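You operate a simulated robot arm through the tools that you are given. There is no shell and no other tool. Be economical: measure what you need, move in short steps, check, and stop when the job is done.

You are at the controls of a simulated robot arm. One attempt, no reset.

Task
Once the teal-topped tile is dry, rack it and dip the red-topped one in green.
Fine: the dry tile goes first, to the tile rack's free slot; an even coat to about the line, hung in the drip rack; lid on the tub.

The check looks at the end state, three seconds after you hand in, the way a careful person would. Anything else that was tipped, shoved, dropped, spilled or broken makes it a failure. A push-on lid holds only when it is set on centred and level and pressed home; a screw cap is set on level and turned clockwise until tight.

Robot
A 7-joint arm with a two-finger parallel gripper, fixed in place. Base frame: the origin is at the foot of the arm, x ahead of it, y to its left, z up; the work surface is at about z = 850. Lengths are in mm, angles in degrees, forces in N, time in s.
With the tool pointing down near the work surface it reaches from about 440 to 920 mm from the base axis. Its first joint turns from -115.0 to 115.0 degrees. Payload 3.91 kg.
The TCP is the grasp point between the finger pads, 30 mm short of the fingertips. In the tool frame z runs along the fingers and y along their closing line. The gripper opens to 110 mm. The fingers are 20 mm wide and 10 mm thick; the gripper's body (48 by 112 mm) begins 55 mm behind the TCP.
Orientation is that of the tool frame in the base frame, as a unit quaternion [x, y, z, w]. With the fingers straight down and closing along the base's y, the tool's x points along the base's -x, its y along +y and its z along -z.

Tools
- The arm moves only by the tool send_rows. Its arguments are lists of equal length, an entry for each row: "slide": the shift along the tool's x, y, z in units of 500 mm (1.0 is 500 mm), a list of three; "turn": the turn, a rotation vector about the tool's x, y, z in units of 45 degrees (1.0 is 45 degrees), a list of three; "jaw": the finger opening in mm, from 0 to 110. In form: {"slide": [[dx, dy, dz], ...], "turn": [[wx, wy, wz], ...], "jaw": [jaw, ...]}. A call has 1 to 12 rows; each row is the pose to reach, as a shift and turn from the pose commanded when the call began, along the tool's axes at that moment. A call with a number of a shift or a turn outside -1 to 1 is refused whole. Rows are played at 5 a second. More than 50 mm and 8.6 degrees between two rows, or a gripper value outside its range, and nothing of the call is played. A pose out of reach is approached as far as the arm can. The call stops where the force on the tool passes 40 N (or 10 N more than at its start, if that is more) or the arm is blocked; 0.2 s more then pass. The fingers move at their own pace (about 153 mm/s each) and stop on an object; they squeeze with about 38 N. The grip force told is the motor's: it shows also when the fingers shut on nothing. Time passes only in rows, and 0.2 s behind the last, so rows that repeat a pose let the fingers close. It gives the time, the measured TCP pose, the force on the tool (base axes), the opening and the grip force at its end, in the units of the frame above (readings bear some noise), and new pictures: "show" is both (left out), scene, wrist or none.
- Cameras (640 x 400 px; columns grow to the right, rows downward): "scene" is fixed at [400.5, -647.5, 1635.6]; the picture's right is [1.00, -0.07, 0.00], its down [-0.03, -0.47, -0.88] and it looks along [0.06, 0.88, -0.47] (base axes); focal length 313 px, centre (320, 200). "wrist" rides on the gripper at [73, 17, -103] in the tool frame; the picture's right is [-0.23, 0.97, 0.00], its down [-0.76, -0.18, -0.62] and it looks along [-0.61, -0.14, 0.78] (tool axes); focal length 222 px, centre (320, 200).
- move_column(by): slides the trunk up (or, below 0, down) by that many mm; the arm rides with it, the base frame stays. It gives what a move gives, with no picture.
- probe_pixels(camera, pixels): for up to 12 pixels [column, row] of the newest picture of that camera ("zoom" is the newest enlarged one), the place [x, y, z] in the base frame of the surface seen there, good to about 2 mm. No time passes.
- close_up(camera, box): a new picture of the part [left, top, right, bottom] of that camera's present view, enlarged. No time passes.
- hand_in(): hands the job in; it is judged then, once.

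Keep the steps short. Do not move on a guess: measure, check each grasp and each placing, and mend mistakes. In all there are 80 turns and 170 pictures (those below and enlarged ones count). Leave the gripper open and the arm clear of the work at the hand-in unless told otherwise, and finish with a single line.

The tools are called after "Request:" by a JSON object that holds its "method" and its "body". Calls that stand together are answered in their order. send_rows: Moves the arm, as the interface text tells. Its arguments: {"type":"object","properties":{"slide":{"type":"array","items":{"type":"array","items":{"type":"number"}}},"turn":{"type":"array","items":{"type":"array","items":{"type":"number"}}},"jaw":{"type":"array","items":{"type":"number"}},"show":{"type":"string","enum":["both","scene","wrist","none"]}},"required":["slide","turn","jaw"]} The other tools are called the same way: move_column (by) slides the trunk up or down; probe_pixels (camera, pixels) gives the place of the surface under pixels of a picture; close_up (camera, box) takes an enlarged picture of a part of a camera's view; hand_in () hands the job in.

At the start:

```text
t: 0.0
tool_pos: [303.9, 380.0, 1233.4]
tool_rot: [0.011, 1.0, -0.003, 0.001]
ft_force: [-0.2, 0.7, -0.2]
gripper_width: 109.8
gripper_force: 0.1
trunk travel left (down, up): [-825.0, 165.0]
```

scene: 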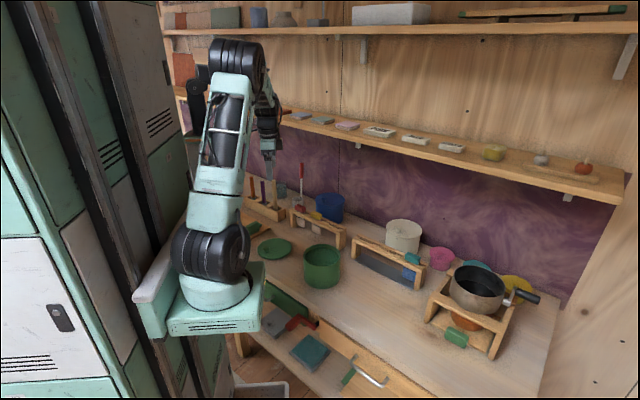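
wrist: 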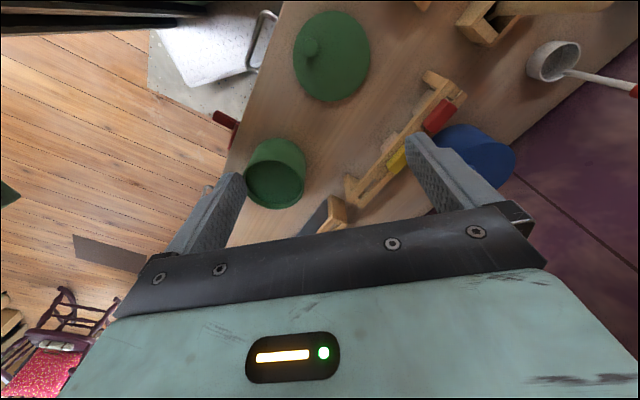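

I see a green tub, a green lid, racks, and a bench with items. I'll enlarge the main areas to identify each one.

Request:
{"method": "close_up", "body": {"camera": "scene", "box": [230, 160, 390, 260]}}

Request:
{"method": "close_up", "body": {"camera": "scene", "box": [340, 210, 560, 350]}}

Request:
{"method": "close_up", "body": {"camera": "scene", "box": [220, 230, 420, 400]}}

```text
4.00 times, centred on (310, 210) of scene
```

zoom: 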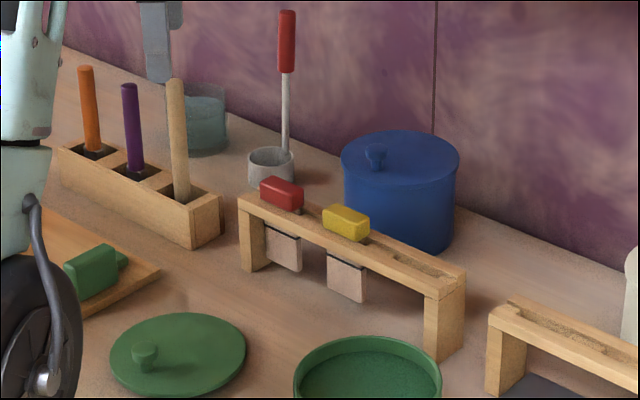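

```text
2.86 times, centred on (450, 280) of scene
```

zoom: 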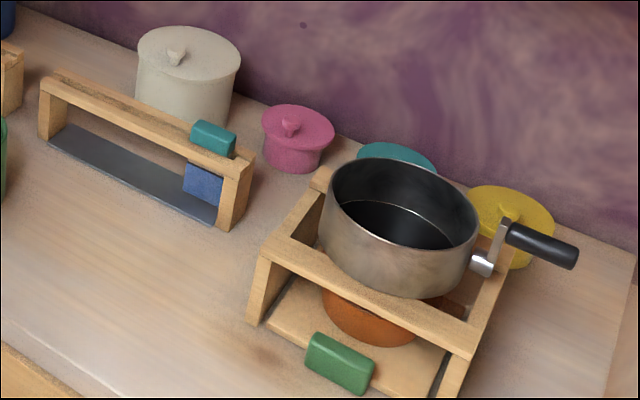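

```text
2.35 times, centred on (320, 315) of scene
```

zoom: 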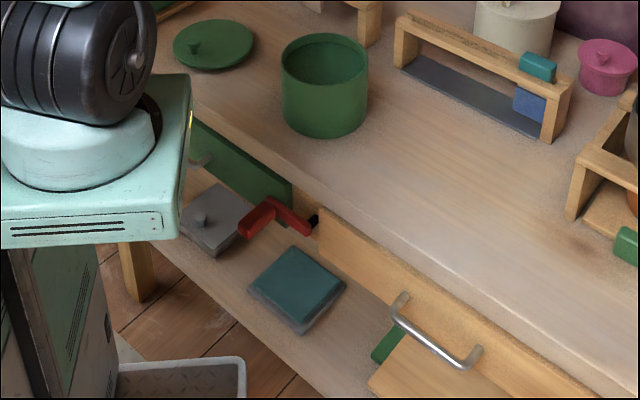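

Next I'll measure the tile rack and lid in a tight close-up, then the drip rack.

Request:
{"method": "close_up", "body": {"camera": "scene", "box": [285, 200, 349, 240]}}

Request:
{"method": "close_up", "body": {"camera": "scene", "box": [350, 230, 430, 290]}}

Request:
{"method": "close_up", "body": {"camera": "scene", "box": [250, 230, 346, 290]}}

```text
10.00 times, centred on (317, 220) of scene
```

zoom: 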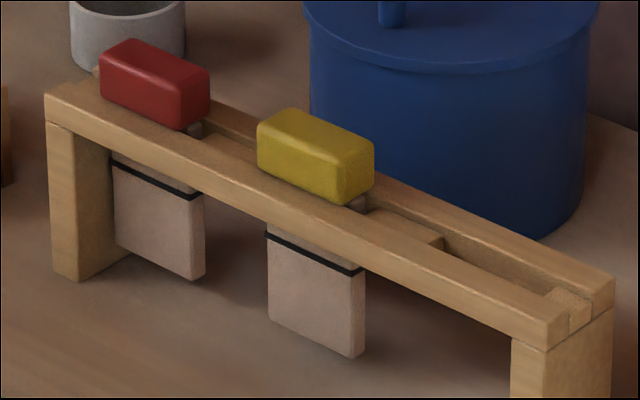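

```text
6.67 times, centred on (390, 260) of scene
```

zoom: 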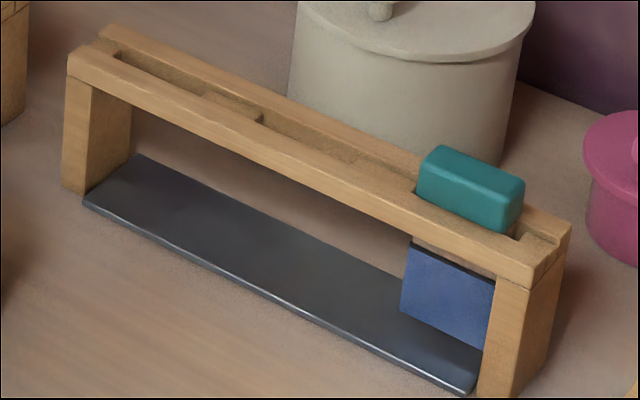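

```text
6.67 times, centred on (298, 260) of scene
```

zoom: 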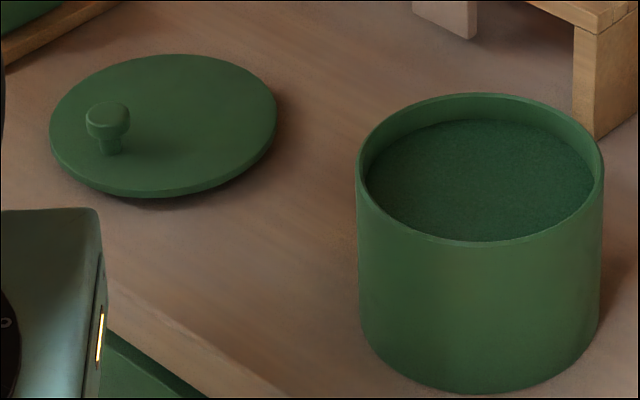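

Probing the tub and lid on the last zoom, and racks in the scene picture.

Request:
{"method": "probe_pixels", "body": {"camera": "zoom", "pixels": [[480, 180], [480, 97], [480, 238], [359, 165], [603, 180], [480, 385], [107, 112], [163, 58], [163, 192], [52, 125], [276, 112], [200, 125]]}}

Request:
{"method": "close_up", "body": {"camera": "scene", "box": [285, 200, 349, 240]}}

Request:
{"method": "probe_pixels", "body": {"camera": "zoom", "pixels": [[130, 60], [195, 85], [150, 105], [290, 130], [350, 155], [315, 175], [445, 245], [550, 295], [500, 268], [70, 100], [545, 330], [600, 285]]}}

Request:
{"method": "probe_pixels", "body": {"camera": "zoom", "pixels": [[150, 250], [200, 270], [125, 178], [195, 195], [280, 310], [358, 350], [272, 235], [355, 270], [68, 275], [440, 225], [100, 50], [205, 70]]}}

Request:
{"method": "close_up", "body": {"camera": "scene", "box": [350, 230, 430, 290]}}

Request:
{"method": "probe_pixels", "body": {"camera": "zoom", "pixels": [[440, 150], [515, 185], [440, 190], [500, 220], [115, 58], [200, 95], [265, 120], [400, 190], [530, 235], [450, 290], [280, 280], [85, 75]]}}

Request:
{"method": "probe_pixels", "body": {"camera": "zoom", "pixels": [[415, 245], [490, 280], [405, 305], [480, 342], [560, 225], [535, 275], [75, 190], [90, 200], [460, 385], [130, 45], [340, 150], [550, 245]]}}

```text
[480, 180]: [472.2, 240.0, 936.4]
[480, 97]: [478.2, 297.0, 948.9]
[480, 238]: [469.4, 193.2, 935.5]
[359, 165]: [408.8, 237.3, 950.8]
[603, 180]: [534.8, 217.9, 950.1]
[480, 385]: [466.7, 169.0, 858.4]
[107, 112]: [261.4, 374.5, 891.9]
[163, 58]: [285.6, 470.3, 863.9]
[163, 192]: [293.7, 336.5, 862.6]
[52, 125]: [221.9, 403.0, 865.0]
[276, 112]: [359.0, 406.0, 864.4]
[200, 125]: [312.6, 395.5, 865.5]
```

```text
10.00 times, centred on (317, 220) of scene
```

zoom: 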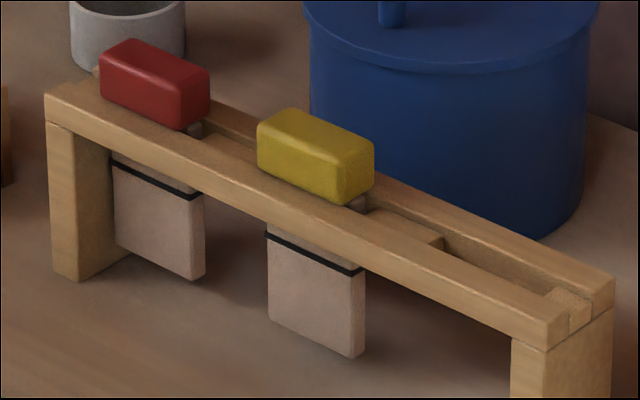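

```text
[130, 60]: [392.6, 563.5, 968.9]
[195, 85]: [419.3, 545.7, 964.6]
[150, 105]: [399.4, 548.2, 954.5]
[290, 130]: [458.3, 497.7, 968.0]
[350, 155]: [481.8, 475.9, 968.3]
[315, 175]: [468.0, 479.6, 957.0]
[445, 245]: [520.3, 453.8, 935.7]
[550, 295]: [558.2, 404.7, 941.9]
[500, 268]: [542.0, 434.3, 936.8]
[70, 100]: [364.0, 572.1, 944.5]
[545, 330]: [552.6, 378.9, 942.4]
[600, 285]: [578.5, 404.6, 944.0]
```

```text
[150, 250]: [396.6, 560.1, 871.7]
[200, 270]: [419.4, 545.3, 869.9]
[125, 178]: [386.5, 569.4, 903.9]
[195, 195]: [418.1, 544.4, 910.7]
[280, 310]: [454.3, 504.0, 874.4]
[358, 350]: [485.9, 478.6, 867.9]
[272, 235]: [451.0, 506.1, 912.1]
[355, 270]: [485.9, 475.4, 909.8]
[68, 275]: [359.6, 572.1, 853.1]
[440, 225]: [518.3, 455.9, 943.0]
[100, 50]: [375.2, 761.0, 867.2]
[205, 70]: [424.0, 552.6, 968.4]
```

```text
6.67 times, centred on (390, 260) of scene
```

zoom: 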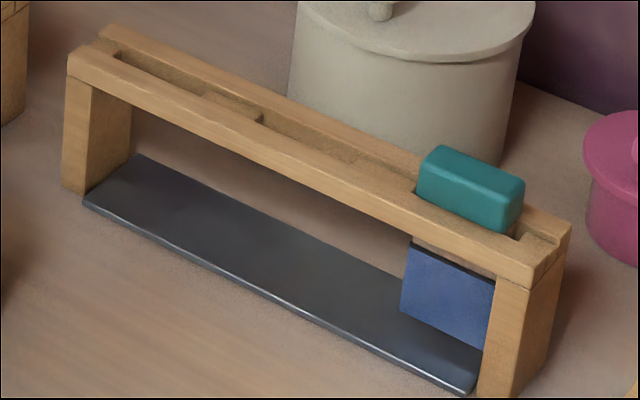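

```text
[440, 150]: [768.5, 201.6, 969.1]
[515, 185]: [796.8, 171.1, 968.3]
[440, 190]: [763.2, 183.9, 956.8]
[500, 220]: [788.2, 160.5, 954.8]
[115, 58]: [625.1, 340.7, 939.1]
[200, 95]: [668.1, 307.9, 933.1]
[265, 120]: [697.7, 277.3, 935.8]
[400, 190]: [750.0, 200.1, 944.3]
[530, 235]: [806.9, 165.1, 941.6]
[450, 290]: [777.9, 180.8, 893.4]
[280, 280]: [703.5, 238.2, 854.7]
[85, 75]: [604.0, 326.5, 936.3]
```

```text
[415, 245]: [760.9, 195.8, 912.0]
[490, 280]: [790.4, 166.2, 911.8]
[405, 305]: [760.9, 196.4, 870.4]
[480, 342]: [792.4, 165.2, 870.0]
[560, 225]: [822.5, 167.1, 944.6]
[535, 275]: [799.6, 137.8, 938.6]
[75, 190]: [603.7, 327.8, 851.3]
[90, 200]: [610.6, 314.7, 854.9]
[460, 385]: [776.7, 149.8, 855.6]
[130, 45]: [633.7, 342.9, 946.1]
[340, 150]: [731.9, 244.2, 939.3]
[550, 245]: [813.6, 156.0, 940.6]
```

Probing surroundings (blue pot, stick) and looking tightly at the blue coat for wetness.

Request:
{"method": "probe_pixels", "body": {"camera": "scene", "pixels": [[302, 165], [300, 195], [324, 198], [318, 212], [344, 200], [330, 194], [404, 226], [387, 226], [421, 232], [298, 204], [274, 182], [442, 250]]}}

Request:
{"method": "close_up", "body": {"camera": "scene", "box": [396, 246, 428, 290]}}

```text
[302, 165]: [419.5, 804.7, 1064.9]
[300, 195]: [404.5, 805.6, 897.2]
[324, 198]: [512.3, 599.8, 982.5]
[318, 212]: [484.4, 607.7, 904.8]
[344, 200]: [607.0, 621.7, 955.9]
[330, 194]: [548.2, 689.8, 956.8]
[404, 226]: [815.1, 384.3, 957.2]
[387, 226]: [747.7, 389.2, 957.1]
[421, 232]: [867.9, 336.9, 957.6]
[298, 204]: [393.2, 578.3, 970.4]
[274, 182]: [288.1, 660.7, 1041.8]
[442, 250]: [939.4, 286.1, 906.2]
```

```text
9.09 times, centred on (412, 268) of scene
```

zoom: 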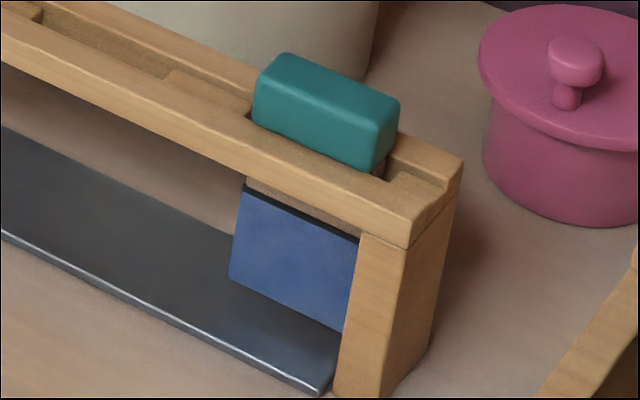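

The coat is matte-looking but I can't be sure it's dry. I'll move above the teal tile at height, turning 45° so the fingers close across the rack, and take a look with the wrist camera.

Request:
{"method": "send_rows", "body": {"slide": [[-0.079, -0.033, 0.017], [-0.158, -0.066, 0.033], [-0.237, -0.1, 0.05], [-0.317, -0.133, 0.067], [-0.396, -0.166, 0.083], [-0.475, -0.199, 0.1], [-0.554, -0.232, 0.117], [-0.633, -0.265, 0.133], [-0.712, -0.299, 0.15], [-0.792, -0.332, 0.167], [-0.871, -0.365, 0.183], [-0.95, -0.398, 0.2]], "turn": [[0, 0, 0.083], [0, 0, 0.167], [0, 0, 0.25], [0, 0, 0.333], [0, 0, 0.417], [0, 0, 0.5], [0, 0, 0.583], [0, 0, 0.667], [0, 0, 0.75], [0, 0, 0.833], [0, 0, 0.917], [0, 0, 1.0]], "jaw": [80, 80, 80, 80, 80, 80, 80, 80, 80, 80, 80, 80]}}

```text
t: 2.6
tool_pos: [776.8, 170.0, 1134.7]
tool_rot: [0.394, 0.919, -0.002, 0.003]
ft_force: [0.1, 0.6, -0.3]
gripper_width: 80.0
gripper_force: 0.0
trunk travel left (down, up): [-825.0, 165.0]
```

scene: 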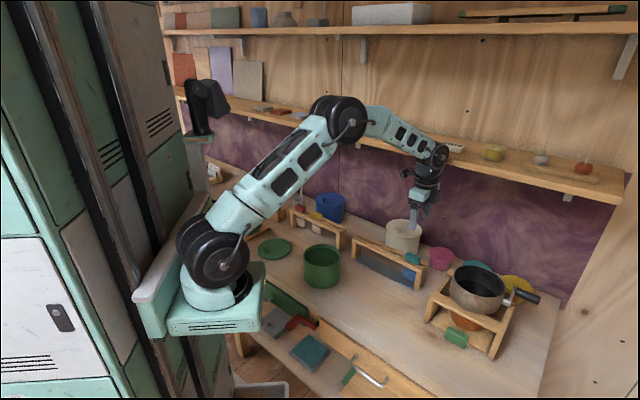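
wrist: 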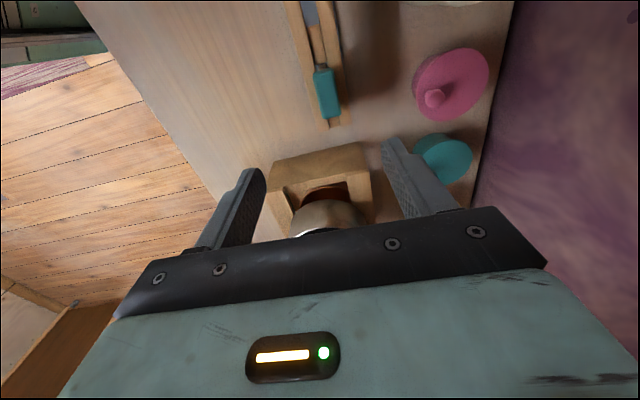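

Now above the teal tile. Wrist view shows the block at (327,92). Enlarging and measuring it.

Request:
{"method": "close_up", "body": {"camera": "wrist", "box": [270, 40, 382, 140]}}

Request:
{"method": "close_up", "body": {"camera": "scene", "box": [396, 246, 428, 290]}}

```text
4.00 times, centred on (326, 90) of wrist
```

zoom: 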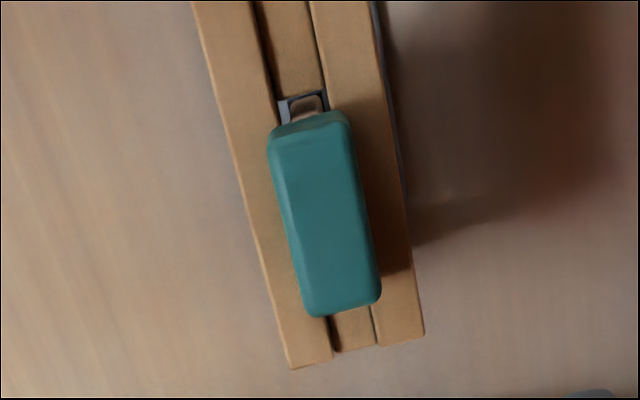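

```text
9.09 times, centred on (412, 268) of scene
```

zoom: 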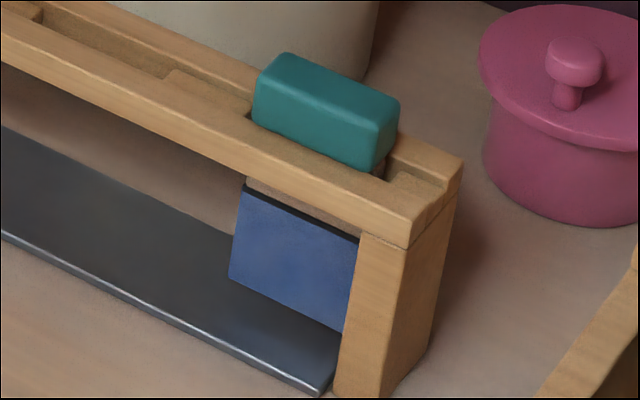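

Request:
{"method": "close_up", "body": {"camera": "wrist", "box": [270, 40, 382, 140]}}

Request:
{"method": "probe_pixels", "body": {"camera": "zoom", "pixels": [[285, 140], [345, 125], [375, 290], [310, 300], [325, 210], [260, 220], [395, 220], [330, 345], [375, 340], [285, 360], [420, 330], [310, 105]]}}

```text
4.00 times, centred on (326, 90) of wrist
```

zoom: 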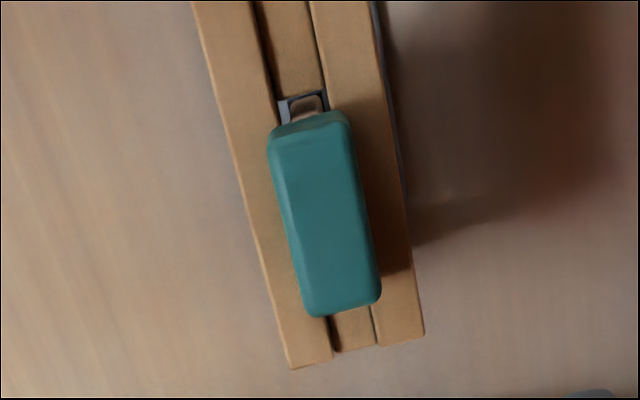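

```text
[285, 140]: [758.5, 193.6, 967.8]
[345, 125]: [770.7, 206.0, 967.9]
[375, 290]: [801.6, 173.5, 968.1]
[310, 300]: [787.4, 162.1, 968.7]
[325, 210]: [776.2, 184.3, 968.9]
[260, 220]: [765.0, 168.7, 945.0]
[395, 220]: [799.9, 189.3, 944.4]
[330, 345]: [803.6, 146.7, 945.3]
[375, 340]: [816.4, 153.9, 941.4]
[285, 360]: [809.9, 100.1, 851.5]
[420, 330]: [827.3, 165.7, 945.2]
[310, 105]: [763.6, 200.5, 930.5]
```

Block centre is about (779.6, 183.8), top z 969, bar top z 945, aligned with the fingers. I'll centre over it and come down to fingertips just above the block.

Request:
{"method": "send_rows", "body": {"slide": [[0.008, 0.012, 0.06], [0.016, 0.023, 0.12], [0.016, 0.023, 0.18], [0.016, 0.023, 0.25], [0.016, 0.023, 0.25]], "turn": [[0, 0, 0], [0, 0, 0], [0, 0, 0], [0, 0, 0], [0, 0, 0]], "jaw": [60, 60, 60, 60, 60]}}

Request:
{"method": "close_up", "body": {"camera": "scene", "box": [396, 230, 428, 290]}}

```text
t: 3.8
tool_pos: [781.3, 182.2, 1012.2]
tool_rot: [0.393, 0.92, -0.002, 0.003]
ft_force: [-0.1, 0.3, 0.2]
gripper_width: 59.6
gripper_force: 0.1
trunk travel left (down, up): [-825.0, 165.0]
```

scene: 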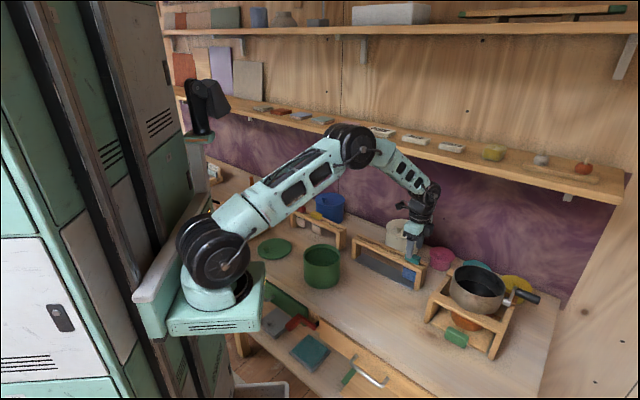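
wrist: 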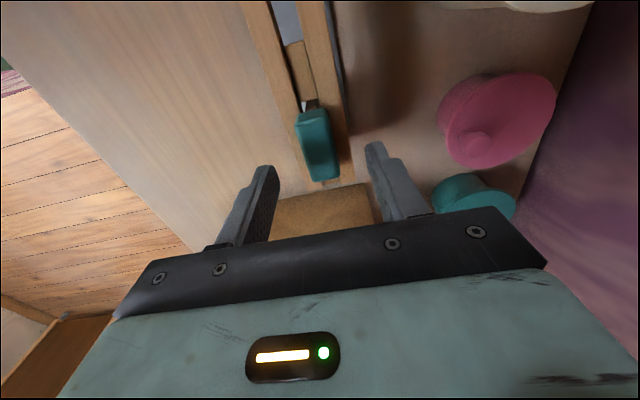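

```text
6.67 times, centred on (412, 260) of scene
```

zoom: 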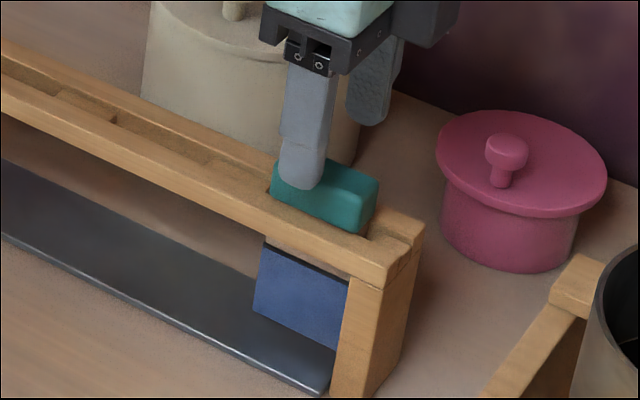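

Checking the coat at the highest enlargement for gloss, drips or tackiness, before touching anything.

Request:
{"method": "close_up", "body": {"camera": "scene", "box": [405, 264, 421, 284]}}

Request:
{"method": "send_rows", "body": {"slide": [[0, 0, 0], [0, 0, 0], [0, 0, 0], [0, 0, 0], [0, 0, 0], [0, 0, 0], [0, 0, 0], [0, 0, 0], [0, 0, 0], [0, 0, 0], [0, 0, 0], [0, 0, 0]], "turn": [[0, 0, 0], [0, 0, 0], [0, 0, 0], [0, 0, 0], [0, 0, 0], [0, 0, 0], [0, 0, 0], [0, 0, 0], [0, 0, 0], [0, 0, 0], [0, 0, 0], [0, 0, 0]], "jaw": [60, 60, 60, 60, 60, 60, 60, 60, 60, 60, 60, 60], "show": "none"}}

Request:
{"method": "close_up", "body": {"camera": "scene", "box": [405, 264, 421, 284]}}

```text
16.00 times, centred on (413, 274) of scene
```

zoom: 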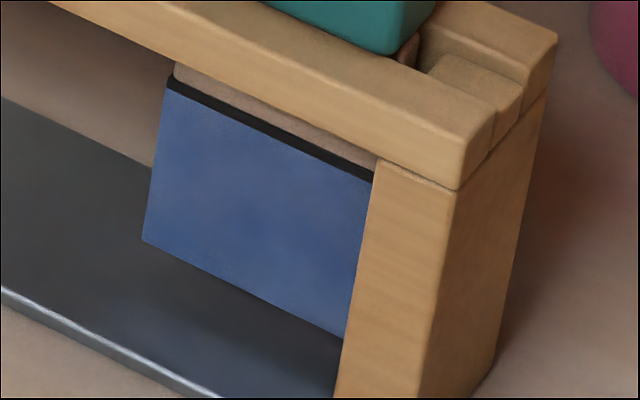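

```text
t: 6.4
tool_pos: [780.4, 181.9, 1010.2]
tool_rot: [0.393, 0.919, -0.003, 0.003]
ft_force: [0.3, 0.2, -0.3]
gripper_width: 59.9
gripper_force: 0.1
trunk travel left (down, up): [-825.0, 165.0]
```

```text
16.00 times, centred on (413, 274) of scene
```

zoom: 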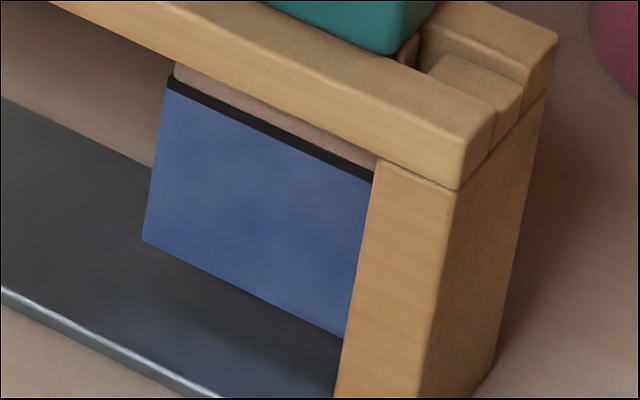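

The shade may be changing slowly, so I'll wait longer and compare.

Request:
{"method": "send_rows", "body": {"slide": [[0, 0, 0], [0, 0, 0], [0, 0, 0], [0, 0, 0], [0, 0, 0], [0, 0, 0], [0, 0, 0], [0, 0, 0], [0, 0, 0], [0, 0, 0], [0, 0, 0], [0, 0, 0]], "turn": [[0, 0, 0], [0, 0, 0], [0, 0, 0], [0, 0, 0], [0, 0, 0], [0, 0, 0], [0, 0, 0], [0, 0, 0], [0, 0, 0], [0, 0, 0], [0, 0, 0], [0, 0, 0]], "jaw": [60, 60, 60, 60, 60, 60, 60, 60, 60, 60, 60, 60], "show": "none"}}

Request:
{"method": "send_rows", "body": {"slide": [[0, 0, 0], [0, 0, 0], [0, 0, 0], [0, 0, 0], [0, 0, 0], [0, 0, 0], [0, 0, 0], [0, 0, 0], [0, 0, 0], [0, 0, 0], [0, 0, 0], [0, 0, 0]], "turn": [[0, 0, 0], [0, 0, 0], [0, 0, 0], [0, 0, 0], [0, 0, 0], [0, 0, 0], [0, 0, 0], [0, 0, 0], [0, 0, 0], [0, 0, 0], [0, 0, 0], [0, 0, 0]], "jaw": [60, 60, 60, 60, 60, 60, 60, 60, 60, 60, 60, 60], "show": "none"}}

Request:
{"method": "send_rows", "body": {"slide": [[0, 0, 0], [0, 0, 0], [0, 0, 0], [0, 0, 0], [0, 0, 0], [0, 0, 0], [0, 0, 0], [0, 0, 0], [0, 0, 0], [0, 0, 0], [0, 0, 0], [0, 0, 0]], "turn": [[0, 0, 0], [0, 0, 0], [0, 0, 0], [0, 0, 0], [0, 0, 0], [0, 0, 0], [0, 0, 0], [0, 0, 0], [0, 0, 0], [0, 0, 0], [0, 0, 0], [0, 0, 0]], "jaw": [60, 60, 60, 60, 60, 60, 60, 60, 60, 60, 60, 60], "show": "none"}}

Request:
{"method": "send_rows", "body": {"slide": [[0, 0, 0], [0, 0, 0], [0, 0, 0], [0, 0, 0], [0, 0, 0], [0, 0, 0], [0, 0, 0], [0, 0, 0], [0, 0, 0], [0, 0, 0], [0, 0, 0], [0, 0, 0]], "turn": [[0, 0, 0], [0, 0, 0], [0, 0, 0], [0, 0, 0], [0, 0, 0], [0, 0, 0], [0, 0, 0], [0, 0, 0], [0, 0, 0], [0, 0, 0], [0, 0, 0], [0, 0, 0]], "jaw": [60, 60, 60, 60, 60, 60, 60, 60, 60, 60, 60, 60], "show": "none"}}

Request:
{"method": "close_up", "body": {"camera": "scene", "box": [405, 264, 421, 284]}}

```text
t: 9.0
tool_pos: [780.2, 183.2, 1010.3]
tool_rot: [0.393, 0.919, -0.002, 0.002]
ft_force: [-0.8, -0.2, -0.4]
gripper_width: 59.8
gripper_force: 0.0
trunk travel left (down, up): [-825.0, 165.0]
```

```text
t: 11.6
tool_pos: [779.9, 182.7, 1012.4]
tool_rot: [0.393, 0.919, -0.003, 0.002]
ft_force: [0.2, 0.6, 0.2]
gripper_width: 59.8
gripper_force: 0.1
trunk travel left (down, up): [-825.0, 165.0]
```

```text
t: 14.2
tool_pos: [778.9, 181.5, 1011.2]
tool_rot: [0.394, 0.919, -0.003, 0.003]
ft_force: [-0.5, 0.0, -0.7]
gripper_width: 60.0
gripper_force: 0.0
trunk travel left (down, up): [-825.0, 165.0]
```

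```text
t: 16.8
tool_pos: [781.8, 183.3, 1011.4]
tool_rot: [0.394, 0.919, -0.003, 0.002]
ft_force: [-0.1, 0.5, -0.6]
gripper_width: 59.9
gripper_force: 0.0
trunk travel left (down, up): [-825.0, 165.0]
```

```text
16.00 times, centred on (413, 274) of scene
```

zoom: 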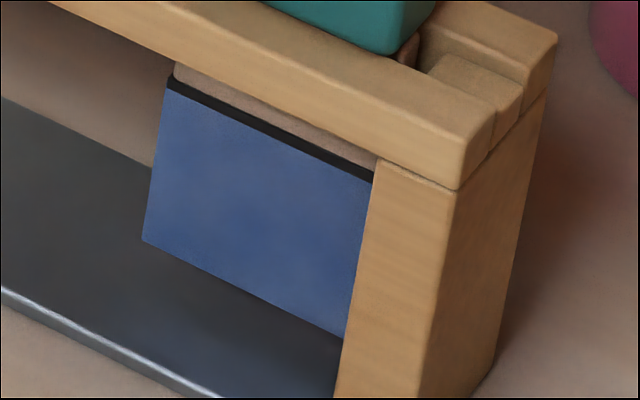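

No clear change, but waiting is cheap. I'll hold still about another half minute to be safe and look again.

Request:
{"method": "send_rows", "body": {"slide": [[0, 0, 0], [0, 0, 0], [0, 0, 0], [0, 0, 0], [0, 0, 0], [0, 0, 0], [0, 0, 0], [0, 0, 0], [0, 0, 0], [0, 0, 0], [0, 0, 0], [0, 0, 0]], "turn": [[0, 0, 0], [0, 0, 0], [0, 0, 0], [0, 0, 0], [0, 0, 0], [0, 0, 0], [0, 0, 0], [0, 0, 0], [0, 0, 0], [0, 0, 0], [0, 0, 0], [0, 0, 0]], "jaw": [60, 60, 60, 60, 60, 60, 60, 60, 60, 60, 60, 60], "show": "none"}}

Request:
{"method": "send_rows", "body": {"slide": [[0, 0, 0], [0, 0, 0], [0, 0, 0], [0, 0, 0], [0, 0, 0], [0, 0, 0], [0, 0, 0], [0, 0, 0], [0, 0, 0], [0, 0, 0], [0, 0, 0], [0, 0, 0]], "turn": [[0, 0, 0], [0, 0, 0], [0, 0, 0], [0, 0, 0], [0, 0, 0], [0, 0, 0], [0, 0, 0], [0, 0, 0], [0, 0, 0], [0, 0, 0], [0, 0, 0], [0, 0, 0]], "jaw": [60, 60, 60, 60, 60, 60, 60, 60, 60, 60, 60, 60], "show": "none"}}

Request:
{"method": "send_rows", "body": {"slide": [[0, 0, 0], [0, 0, 0], [0, 0, 0], [0, 0, 0], [0, 0, 0], [0, 0, 0], [0, 0, 0], [0, 0, 0], [0, 0, 0], [0, 0, 0], [0, 0, 0], [0, 0, 0]], "turn": [[0, 0, 0], [0, 0, 0], [0, 0, 0], [0, 0, 0], [0, 0, 0], [0, 0, 0], [0, 0, 0], [0, 0, 0], [0, 0, 0], [0, 0, 0], [0, 0, 0], [0, 0, 0]], "jaw": [60, 60, 60, 60, 60, 60, 60, 60, 60, 60, 60, 60], "show": "none"}}

Request:
{"method": "send_rows", "body": {"slide": [[0, 0, 0], [0, 0, 0], [0, 0, 0], [0, 0, 0], [0, 0, 0], [0, 0, 0], [0, 0, 0], [0, 0, 0], [0, 0, 0], [0, 0, 0], [0, 0, 0], [0, 0, 0]], "turn": [[0, 0, 0], [0, 0, 0], [0, 0, 0], [0, 0, 0], [0, 0, 0], [0, 0, 0], [0, 0, 0], [0, 0, 0], [0, 0, 0], [0, 0, 0], [0, 0, 0], [0, 0, 0]], "jaw": [60, 60, 60, 60, 60, 60, 60, 60, 60, 60, 60, 60], "show": "none"}}

Request:
{"method": "send_rows", "body": {"slide": [[0, 0, 0], [0, 0, 0], [0, 0, 0], [0, 0, 0], [0, 0, 0], [0, 0, 0], [0, 0, 0], [0, 0, 0], [0, 0, 0], [0, 0, 0], [0, 0, 0], [0, 0, 0]], "turn": [[0, 0, 0], [0, 0, 0], [0, 0, 0], [0, 0, 0], [0, 0, 0], [0, 0, 0], [0, 0, 0], [0, 0, 0], [0, 0, 0], [0, 0, 0], [0, 0, 0], [0, 0, 0]], "jaw": [60, 60, 60, 60, 60, 60, 60, 60, 60, 60, 60, 60], "show": "none"}}

Request:
{"method": "send_rows", "body": {"slide": [[0, 0, 0], [0, 0, 0], [0, 0, 0], [0, 0, 0], [0, 0, 0], [0, 0, 0], [0, 0, 0], [0, 0, 0], [0, 0, 0], [0, 0, 0], [0, 0, 0], [0, 0, 0]], "turn": [[0, 0, 0], [0, 0, 0], [0, 0, 0], [0, 0, 0], [0, 0, 0], [0, 0, 0], [0, 0, 0], [0, 0, 0], [0, 0, 0], [0, 0, 0], [0, 0, 0], [0, 0, 0]], "jaw": [60, 60, 60, 60, 60, 60, 60, 60, 60, 60, 60, 60], "show": "none"}}

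Request:
{"method": "send_rows", "body": {"slide": [[0, 0, 0], [0, 0, 0], [0, 0, 0], [0, 0, 0], [0, 0, 0], [0, 0, 0], [0, 0, 0], [0, 0, 0], [0, 0, 0], [0, 0, 0], [0, 0, 0], [0, 0, 0]], "turn": [[0, 0, 0], [0, 0, 0], [0, 0, 0], [0, 0, 0], [0, 0, 0], [0, 0, 0], [0, 0, 0], [0, 0, 0], [0, 0, 0], [0, 0, 0], [0, 0, 0], [0, 0, 0]], "jaw": [60, 60, 60, 60, 60, 60, 60, 60, 60, 60, 60, 60], "show": "none"}}

Request:
{"method": "send_rows", "body": {"slide": [[0, 0, 0], [0, 0, 0], [0, 0, 0], [0, 0, 0], [0, 0, 0], [0, 0, 0], [0, 0, 0], [0, 0, 0], [0, 0, 0], [0, 0, 0], [0, 0, 0], [0, 0, 0]], "turn": [[0, 0, 0], [0, 0, 0], [0, 0, 0], [0, 0, 0], [0, 0, 0], [0, 0, 0], [0, 0, 0], [0, 0, 0], [0, 0, 0], [0, 0, 0], [0, 0, 0], [0, 0, 0]], "jaw": [60, 60, 60, 60, 60, 60, 60, 60, 60, 60, 60, 60], "show": "none"}}

Request:
{"method": "send_rows", "body": {"slide": [[0, 0, 0], [0, 0, 0], [0, 0, 0], [0, 0, 0], [0, 0, 0], [0, 0, 0], [0, 0, 0], [0, 0, 0], [0, 0, 0], [0, 0, 0], [0, 0, 0], [0, 0, 0]], "turn": [[0, 0, 0], [0, 0, 0], [0, 0, 0], [0, 0, 0], [0, 0, 0], [0, 0, 0], [0, 0, 0], [0, 0, 0], [0, 0, 0], [0, 0, 0], [0, 0, 0], [0, 0, 0]], "jaw": [60, 60, 60, 60, 60, 60, 60, 60, 60, 60, 60, 60], "show": "none"}}

Request:
{"method": "send_rows", "body": {"slide": [[0, 0, 0], [0, 0, 0], [0, 0, 0], [0, 0, 0], [0, 0, 0], [0, 0, 0], [0, 0, 0], [0, 0, 0], [0, 0, 0], [0, 0, 0], [0, 0, 0], [0, 0, 0]], "turn": [[0, 0, 0], [0, 0, 0], [0, 0, 0], [0, 0, 0], [0, 0, 0], [0, 0, 0], [0, 0, 0], [0, 0, 0], [0, 0, 0], [0, 0, 0], [0, 0, 0], [0, 0, 0]], "jaw": [60, 60, 60, 60, 60, 60, 60, 60, 60, 60, 60, 60], "show": "none"}}

Request:
{"method": "close_up", "body": {"camera": "scene", "box": [405, 264, 421, 284]}}

```text
t: 19.4
tool_pos: [780.0, 183.5, 1011.7]
tool_rot: [0.393, 0.919, -0.003, 0.003]
ft_force: [0.3, 0.4, 0.2]
gripper_width: 60.0
gripper_force: 0.0
trunk travel left (down, up): [-825.0, 165.0]
```

```text
t: 22.0
tool_pos: [780.0, 181.4, 1011.0]
tool_rot: [0.393, 0.919, -0.003, 0.003]
ft_force: [-0.6, 0.2, -0.7]
gripper_width: 59.8
gripper_force: 0.2
trunk travel left (down, up): [-825.0, 165.0]
```

```text
t: 24.6
tool_pos: [779.8, 183.5, 1010.9]
tool_rot: [0.392, 0.92, -0.003, 0.003]
ft_force: [-0.3, 0.2, 1.1]
gripper_width: 59.9
gripper_force: 0.2
trunk travel left (down, up): [-825.0, 165.0]
```

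```text
t: 27.2
tool_pos: [780.9, 182.2, 1010.1]
tool_rot: [0.393, 0.919, -0.003, 0.002]
ft_force: [0.4, 0.2, -1.2]
gripper_width: 59.9
gripper_force: 0.1
trunk travel left (down, up): [-825.0, 165.0]
```

```text
t: 29.8
tool_pos: [780.2, 181.4, 1011.8]
tool_rot: [0.393, 0.92, -0.004, 0.002]
ft_force: [-0.7, 0.3, 0.7]
gripper_width: 60.0
gripper_force: 0.0
trunk travel left (down, up): [-825.0, 165.0]
```

```text
t: 32.4
tool_pos: [780.6, 183.8, 1012.3]
tool_rot: [0.393, 0.92, -0.003, 0.003]
ft_force: [-0.4, -0.5, 0.0]
gripper_width: 59.7
gripper_force: 0.0
trunk travel left (down, up): [-825.0, 165.0]
```

```text
t: 35.0
tool_pos: [780.0, 181.8, 1010.9]
tool_rot: [0.394, 0.919, -0.002, 0.002]
ft_force: [0.1, -0.1, 0.1]
gripper_width: 59.7
gripper_force: 0.1
trunk travel left (down, up): [-825.0, 165.0]
```

```text
t: 37.6
tool_pos: [780.4, 183.7, 1011.9]
tool_rot: [0.393, 0.919, -0.004, 0.003]
ft_force: [0.1, 0.2, 0.1]
gripper_width: 60.0
gripper_force: 0.1
trunk travel left (down, up): [-825.0, 165.0]
```

```text
t: 40.2
tool_pos: [780.4, 182.2, 1011.1]
tool_rot: [0.393, 0.919, -0.003, 0.002]
ft_force: [1.0, 0.2, -0.2]
gripper_width: 60.0
gripper_force: 0.0
trunk travel left (down, up): [-825.0, 165.0]
```

```text
t: 42.8
tool_pos: [780.3, 182.1, 1010.6]
tool_rot: [0.394, 0.919, -0.003, 0.002]
ft_force: [-0.4, 1.2, -0.2]
gripper_width: 59.9
gripper_force: 0.1
trunk travel left (down, up): [-825.0, 165.0]
```

```text
16.00 times, centred on (413, 274) of scene
```

zoom: 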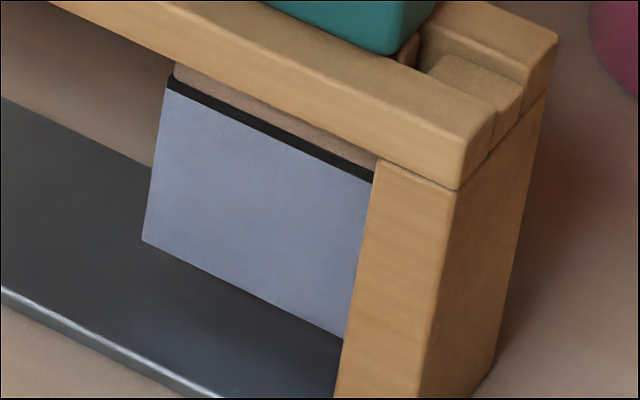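

The coat has turned pale and chalky, so it was wet before. I'll wait a little more to see whether it has settled.

Request:
{"method": "send_rows", "body": {"slide": [[0, 0, 0], [0, 0, 0], [0, 0, 0], [0, 0, 0], [0, 0, 0], [0, 0, 0], [0, 0, 0], [0, 0, 0], [0, 0, 0], [0, 0, 0], [0, 0, 0], [0, 0, 0]], "turn": [[0, 0, 0], [0, 0, 0], [0, 0, 0], [0, 0, 0], [0, 0, 0], [0, 0, 0], [0, 0, 0], [0, 0, 0], [0, 0, 0], [0, 0, 0], [0, 0, 0], [0, 0, 0]], "jaw": [60, 60, 60, 60, 60, 60, 60, 60, 60, 60, 60, 60], "show": "none"}}

Request:
{"method": "send_rows", "body": {"slide": [[0, 0, 0], [0, 0, 0], [0, 0, 0], [0, 0, 0], [0, 0, 0], [0, 0, 0], [0, 0, 0], [0, 0, 0], [0, 0, 0], [0, 0, 0], [0, 0, 0], [0, 0, 0]], "turn": [[0, 0, 0], [0, 0, 0], [0, 0, 0], [0, 0, 0], [0, 0, 0], [0, 0, 0], [0, 0, 0], [0, 0, 0], [0, 0, 0], [0, 0, 0], [0, 0, 0], [0, 0, 0]], "jaw": [60, 60, 60, 60, 60, 60, 60, 60, 60, 60, 60, 60], "show": "none"}}

Request:
{"method": "send_rows", "body": {"slide": [[0, 0, 0], [0, 0, 0], [0, 0, 0], [0, 0, 0], [0, 0, 0], [0, 0, 0], [0, 0, 0], [0, 0, 0], [0, 0, 0], [0, 0, 0], [0, 0, 0], [0, 0, 0]], "turn": [[0, 0, 0], [0, 0, 0], [0, 0, 0], [0, 0, 0], [0, 0, 0], [0, 0, 0], [0, 0, 0], [0, 0, 0], [0, 0, 0], [0, 0, 0], [0, 0, 0], [0, 0, 0]], "jaw": [60, 60, 60, 60, 60, 60, 60, 60, 60, 60, 60, 60], "show": "none"}}

Request:
{"method": "close_up", "body": {"camera": "scene", "box": [405, 264, 421, 284]}}

```text
t: 45.4
tool_pos: [780.6, 181.9, 1010.8]
tool_rot: [0.393, 0.919, -0.003, 0.002]
ft_force: [0.8, 0.4, 0.3]
gripper_width: 60.0
gripper_force: 0.0
trunk travel left (down, up): [-825.0, 165.0]
```

```text
t: 48.0
tool_pos: [780.4, 182.2, 1011.8]
tool_rot: [0.393, 0.919, -0.004, 0.003]
ft_force: [0.5, -0.6, -0.2]
gripper_width: 60.0
gripper_force: 0.1
trunk travel left (down, up): [-825.0, 165.0]
```

```text
t: 50.6
tool_pos: [781.8, 182.0, 1011.6]
tool_rot: [0.394, 0.919, -0.003, 0.002]
ft_force: [0.1, 0.1, 0.5]
gripper_width: 59.8
gripper_force: 0.0
trunk travel left (down, up): [-825.0, 165.0]
```

```text
16.00 times, centred on (413, 274) of scene
```

zoom: 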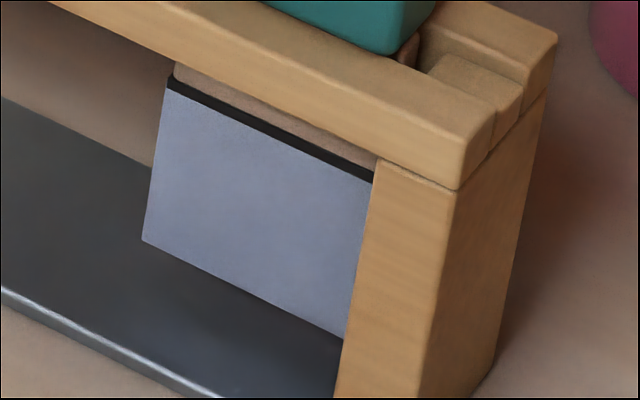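

Shade is stable: dry. Descending 34 mm so the tips are just above the bar, then closing on the teal block.

Request:
{"method": "send_rows", "body": {"slide": [[0, 0, 0.035], [0, 0, 0.067], [0, 0, 0.067], [0, 0, 0.067], [0, 0, 0.067]], "turn": [[0, 0, 0], [0, 0, 0], [0, 0, 0], [0, 0, 0], [0, 0, 0]], "jaw": [60, 60, 40, 5, 5], "show": "scene"}}

Request:
{"method": "close_up", "body": {"camera": "scene", "box": [396, 230, 428, 290]}}

```text
t: 51.8
tool_pos: [779.6, 181.8, 977.5]
tool_rot: [0.393, 0.919, -0.003, 0.003]
ft_force: [-0.1, -0.6, 0.3]
gripper_width: 22.8
gripper_force: 38.6
trunk travel left (down, up): [-825.0, 165.0]
```

scene: 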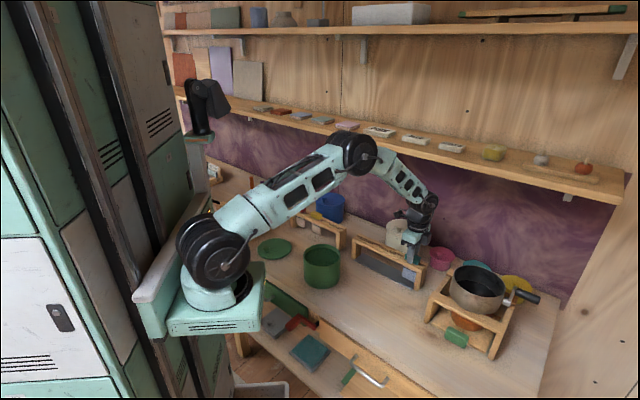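

```text
6.67 times, centred on (412, 260) of scene
```

zoom: 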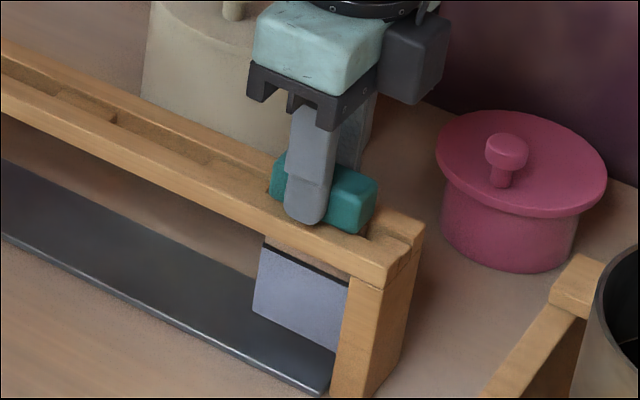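

Gripped at 22.8 mm with 38.6 N. Lifting straight up 130 mm.

Request:
{"method": "send_rows", "body": {"slide": [[0, 0, -0.03], [0, 0, -0.08], [0, -0.001, -0.14], [0, -0.001, -0.2], [0, -0.001, -0.26], [0, -0.001, -0.26]], "turn": [[0, 0, 0], [0, 0, 0], [0, 0, 0], [0, 0, 0], [0, 0, 0], [0, 0, 0]], "jaw": [5, 5, 5, 5, 5, 5]}}

Request:
{"method": "close_up", "body": {"camera": "scene", "box": [380, 200, 444, 280]}}

```text
t: 53.2
tool_pos: [777.3, 183.8, 1108.0]
tool_rot: [0.395, 0.919, -0.003, 0.003]
ft_force: [0.0, -0.4, -1.0]
gripper_width: 22.7
gripper_force: 37.8
trunk travel left (down, up): [-825.0, 165.0]
```

scene: 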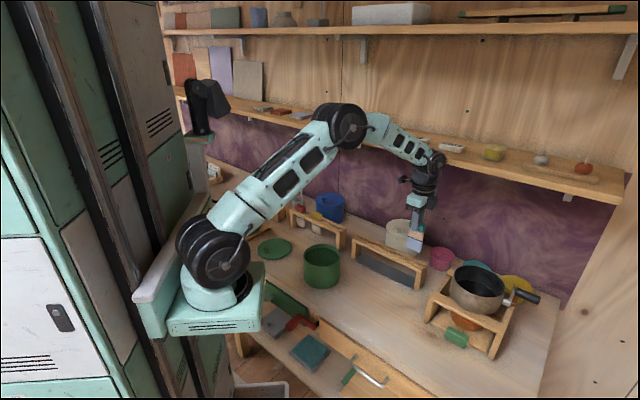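
wrist: 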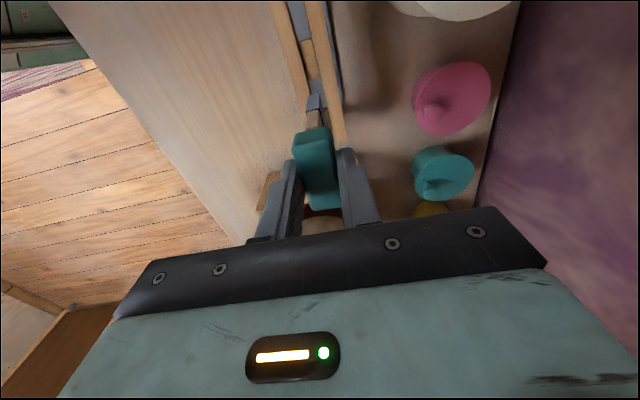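

```text
5.00 times, centred on (412, 240) of scene
```

zoom: 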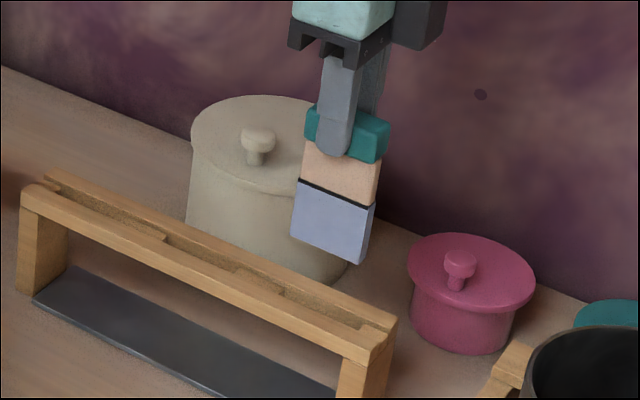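

Tile held cleanly. Now carrying it along the rack line to above the tile rack's free slot (about (538, 421)), keeping height.

Request:
{"method": "send_rows", "body": {"slide": [[0.084, -0.003, 0], [0.168, -0.005, 0], [0.252, -0.008, 0], [0.336, -0.01, 0], [0.42, -0.013, 0], [0.504, -0.015, 0], [0.59, -0.018, 0], [0.677, -0.02, 0], [0.677, -0.02, 0]], "turn": [[0, 0, 0], [0, 0, 0], [0, 0, 0], [0, 0, 0], [0, 0, 0], [0, 0, 0], [0, 0, 0], [0, 0, 0], [0, 0, 0]], "jaw": [5, 5, 5, 5, 5, 5, 5, 5, 5]}}

Request:
{"method": "close_up", "body": {"camera": "wrist", "box": [240, 30, 400, 130]}}

```text
t: 55.2
tool_pos: [531.8, 422.6, 1104.7]
tool_rot: [0.394, 0.919, -0.003, 0.002]
ft_force: [-0.5, 0.6, 0.3]
gripper_width: 23.0
gripper_force: 38.1
trunk travel left (down, up): [-825.0, 165.0]
```

scene: 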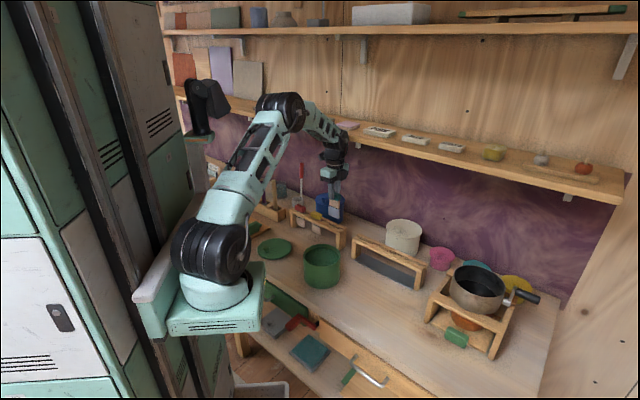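
wrist: 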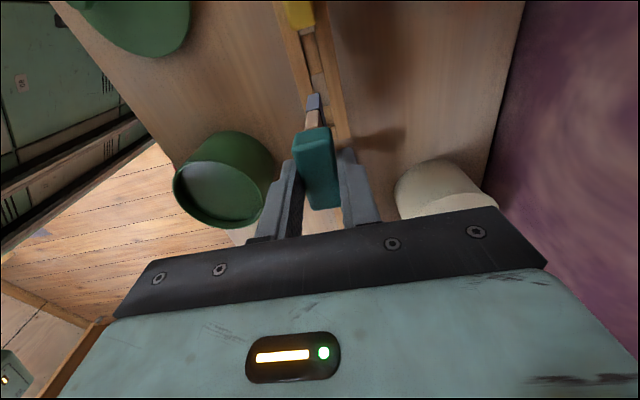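

```text
4.00 times, centred on (320, 80) of wrist
```

zoom: 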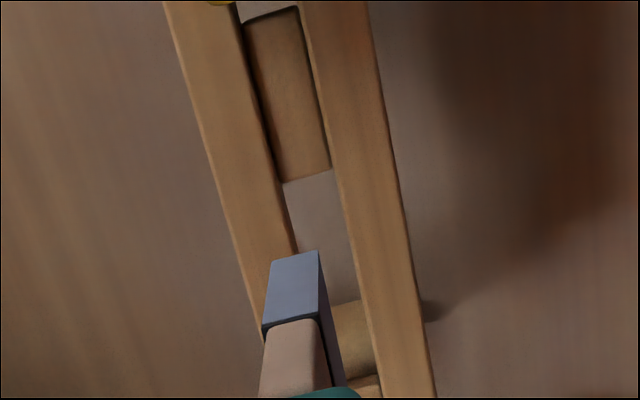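

Measuring the slot's edges and ends, and the tile's hanging bottom.

Request:
{"method": "probe_pixels", "body": {"camera": "zoom", "pixels": [[285, 178], [328, 168], [288, 25], [265, 235], [410, 270], [335, 190], [278, 190], [365, 355], [270, 300], [368, 385], [345, 335], [290, 290]]}}

Request:
{"method": "close_up", "body": {"camera": "scene", "box": [305, 195, 361, 250]}}

Request:
{"method": "probe_pixels", "body": {"camera": "wrist", "pixels": [[293, 15], [309, 12], [318, 22], [296, 22], [290, 20], [314, 15]]}}

```text
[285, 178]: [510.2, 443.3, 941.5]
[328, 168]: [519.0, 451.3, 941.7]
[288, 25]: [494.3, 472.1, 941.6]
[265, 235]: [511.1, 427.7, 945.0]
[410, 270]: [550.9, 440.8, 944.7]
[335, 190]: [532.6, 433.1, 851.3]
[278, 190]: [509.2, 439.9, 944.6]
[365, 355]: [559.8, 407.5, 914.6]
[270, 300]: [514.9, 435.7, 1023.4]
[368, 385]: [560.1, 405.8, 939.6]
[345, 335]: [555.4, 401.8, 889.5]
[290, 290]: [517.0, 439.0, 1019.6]
```

```text
7.27 times, centred on (333, 222) of scene
```

zoom: 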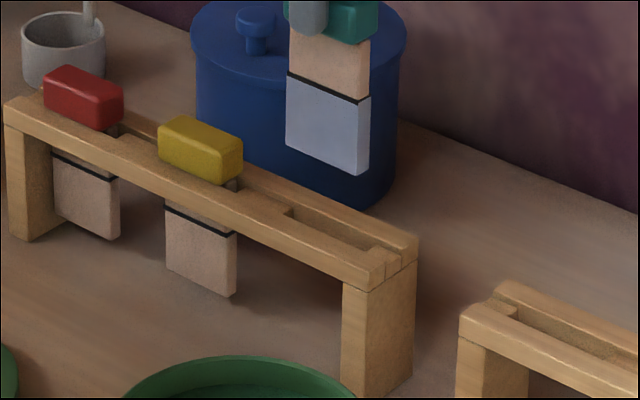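

```text
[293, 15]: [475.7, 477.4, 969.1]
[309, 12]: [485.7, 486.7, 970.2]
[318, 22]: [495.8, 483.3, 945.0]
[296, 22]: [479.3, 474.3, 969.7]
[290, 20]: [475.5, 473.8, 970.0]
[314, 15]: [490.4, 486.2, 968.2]
```

Slot spans about (514.6, 447.3) to (559, 406), centre ≈ (536, 425.7), 12 mm wide. Now measuring the held tile's own edges.

Request:
{"method": "close_up", "body": {"camera": "wrist", "box": [288, 80, 352, 220]}}

Request:
{"method": "close_up", "body": {"camera": "wrist", "box": [296, 85, 344, 115]}}

Request:
{"method": "probe_pixels", "body": {"camera": "zoom", "pixels": [[160, 140], [270, 120], [155, 300], [270, 280], [310, 250], [200, 200], [130, 350], [280, 340], [215, 200], [215, 160]]}}

```text
2.86 times, centred on (320, 150) of wrist
```

zoom: 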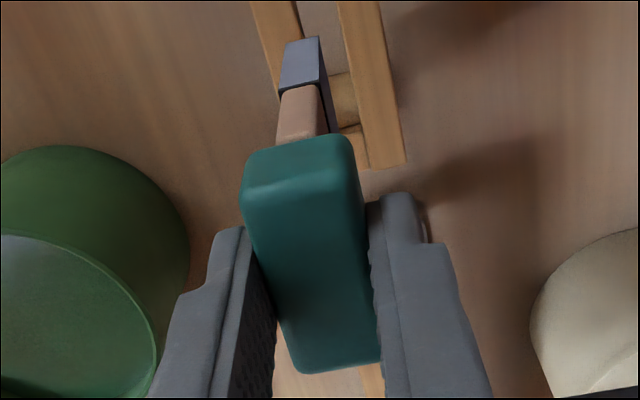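

```text
13.33 times, centred on (320, 100) of wrist
```

zoom: 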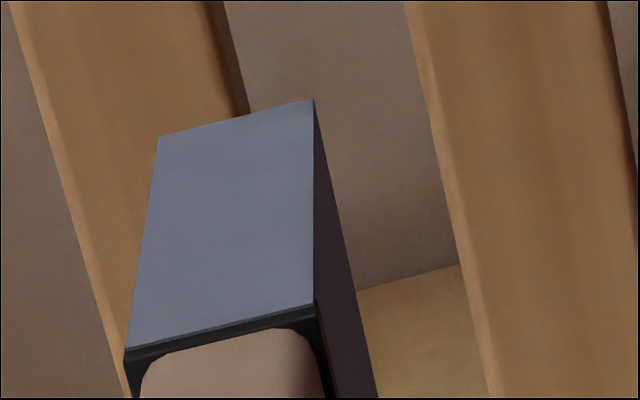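

```text
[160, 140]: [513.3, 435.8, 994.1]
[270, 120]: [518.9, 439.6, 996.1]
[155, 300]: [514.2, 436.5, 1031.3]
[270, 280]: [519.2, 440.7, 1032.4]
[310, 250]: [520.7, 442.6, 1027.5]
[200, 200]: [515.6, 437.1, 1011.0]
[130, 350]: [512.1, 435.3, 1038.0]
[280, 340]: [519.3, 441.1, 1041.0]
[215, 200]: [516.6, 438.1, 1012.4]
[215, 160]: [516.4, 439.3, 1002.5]
```

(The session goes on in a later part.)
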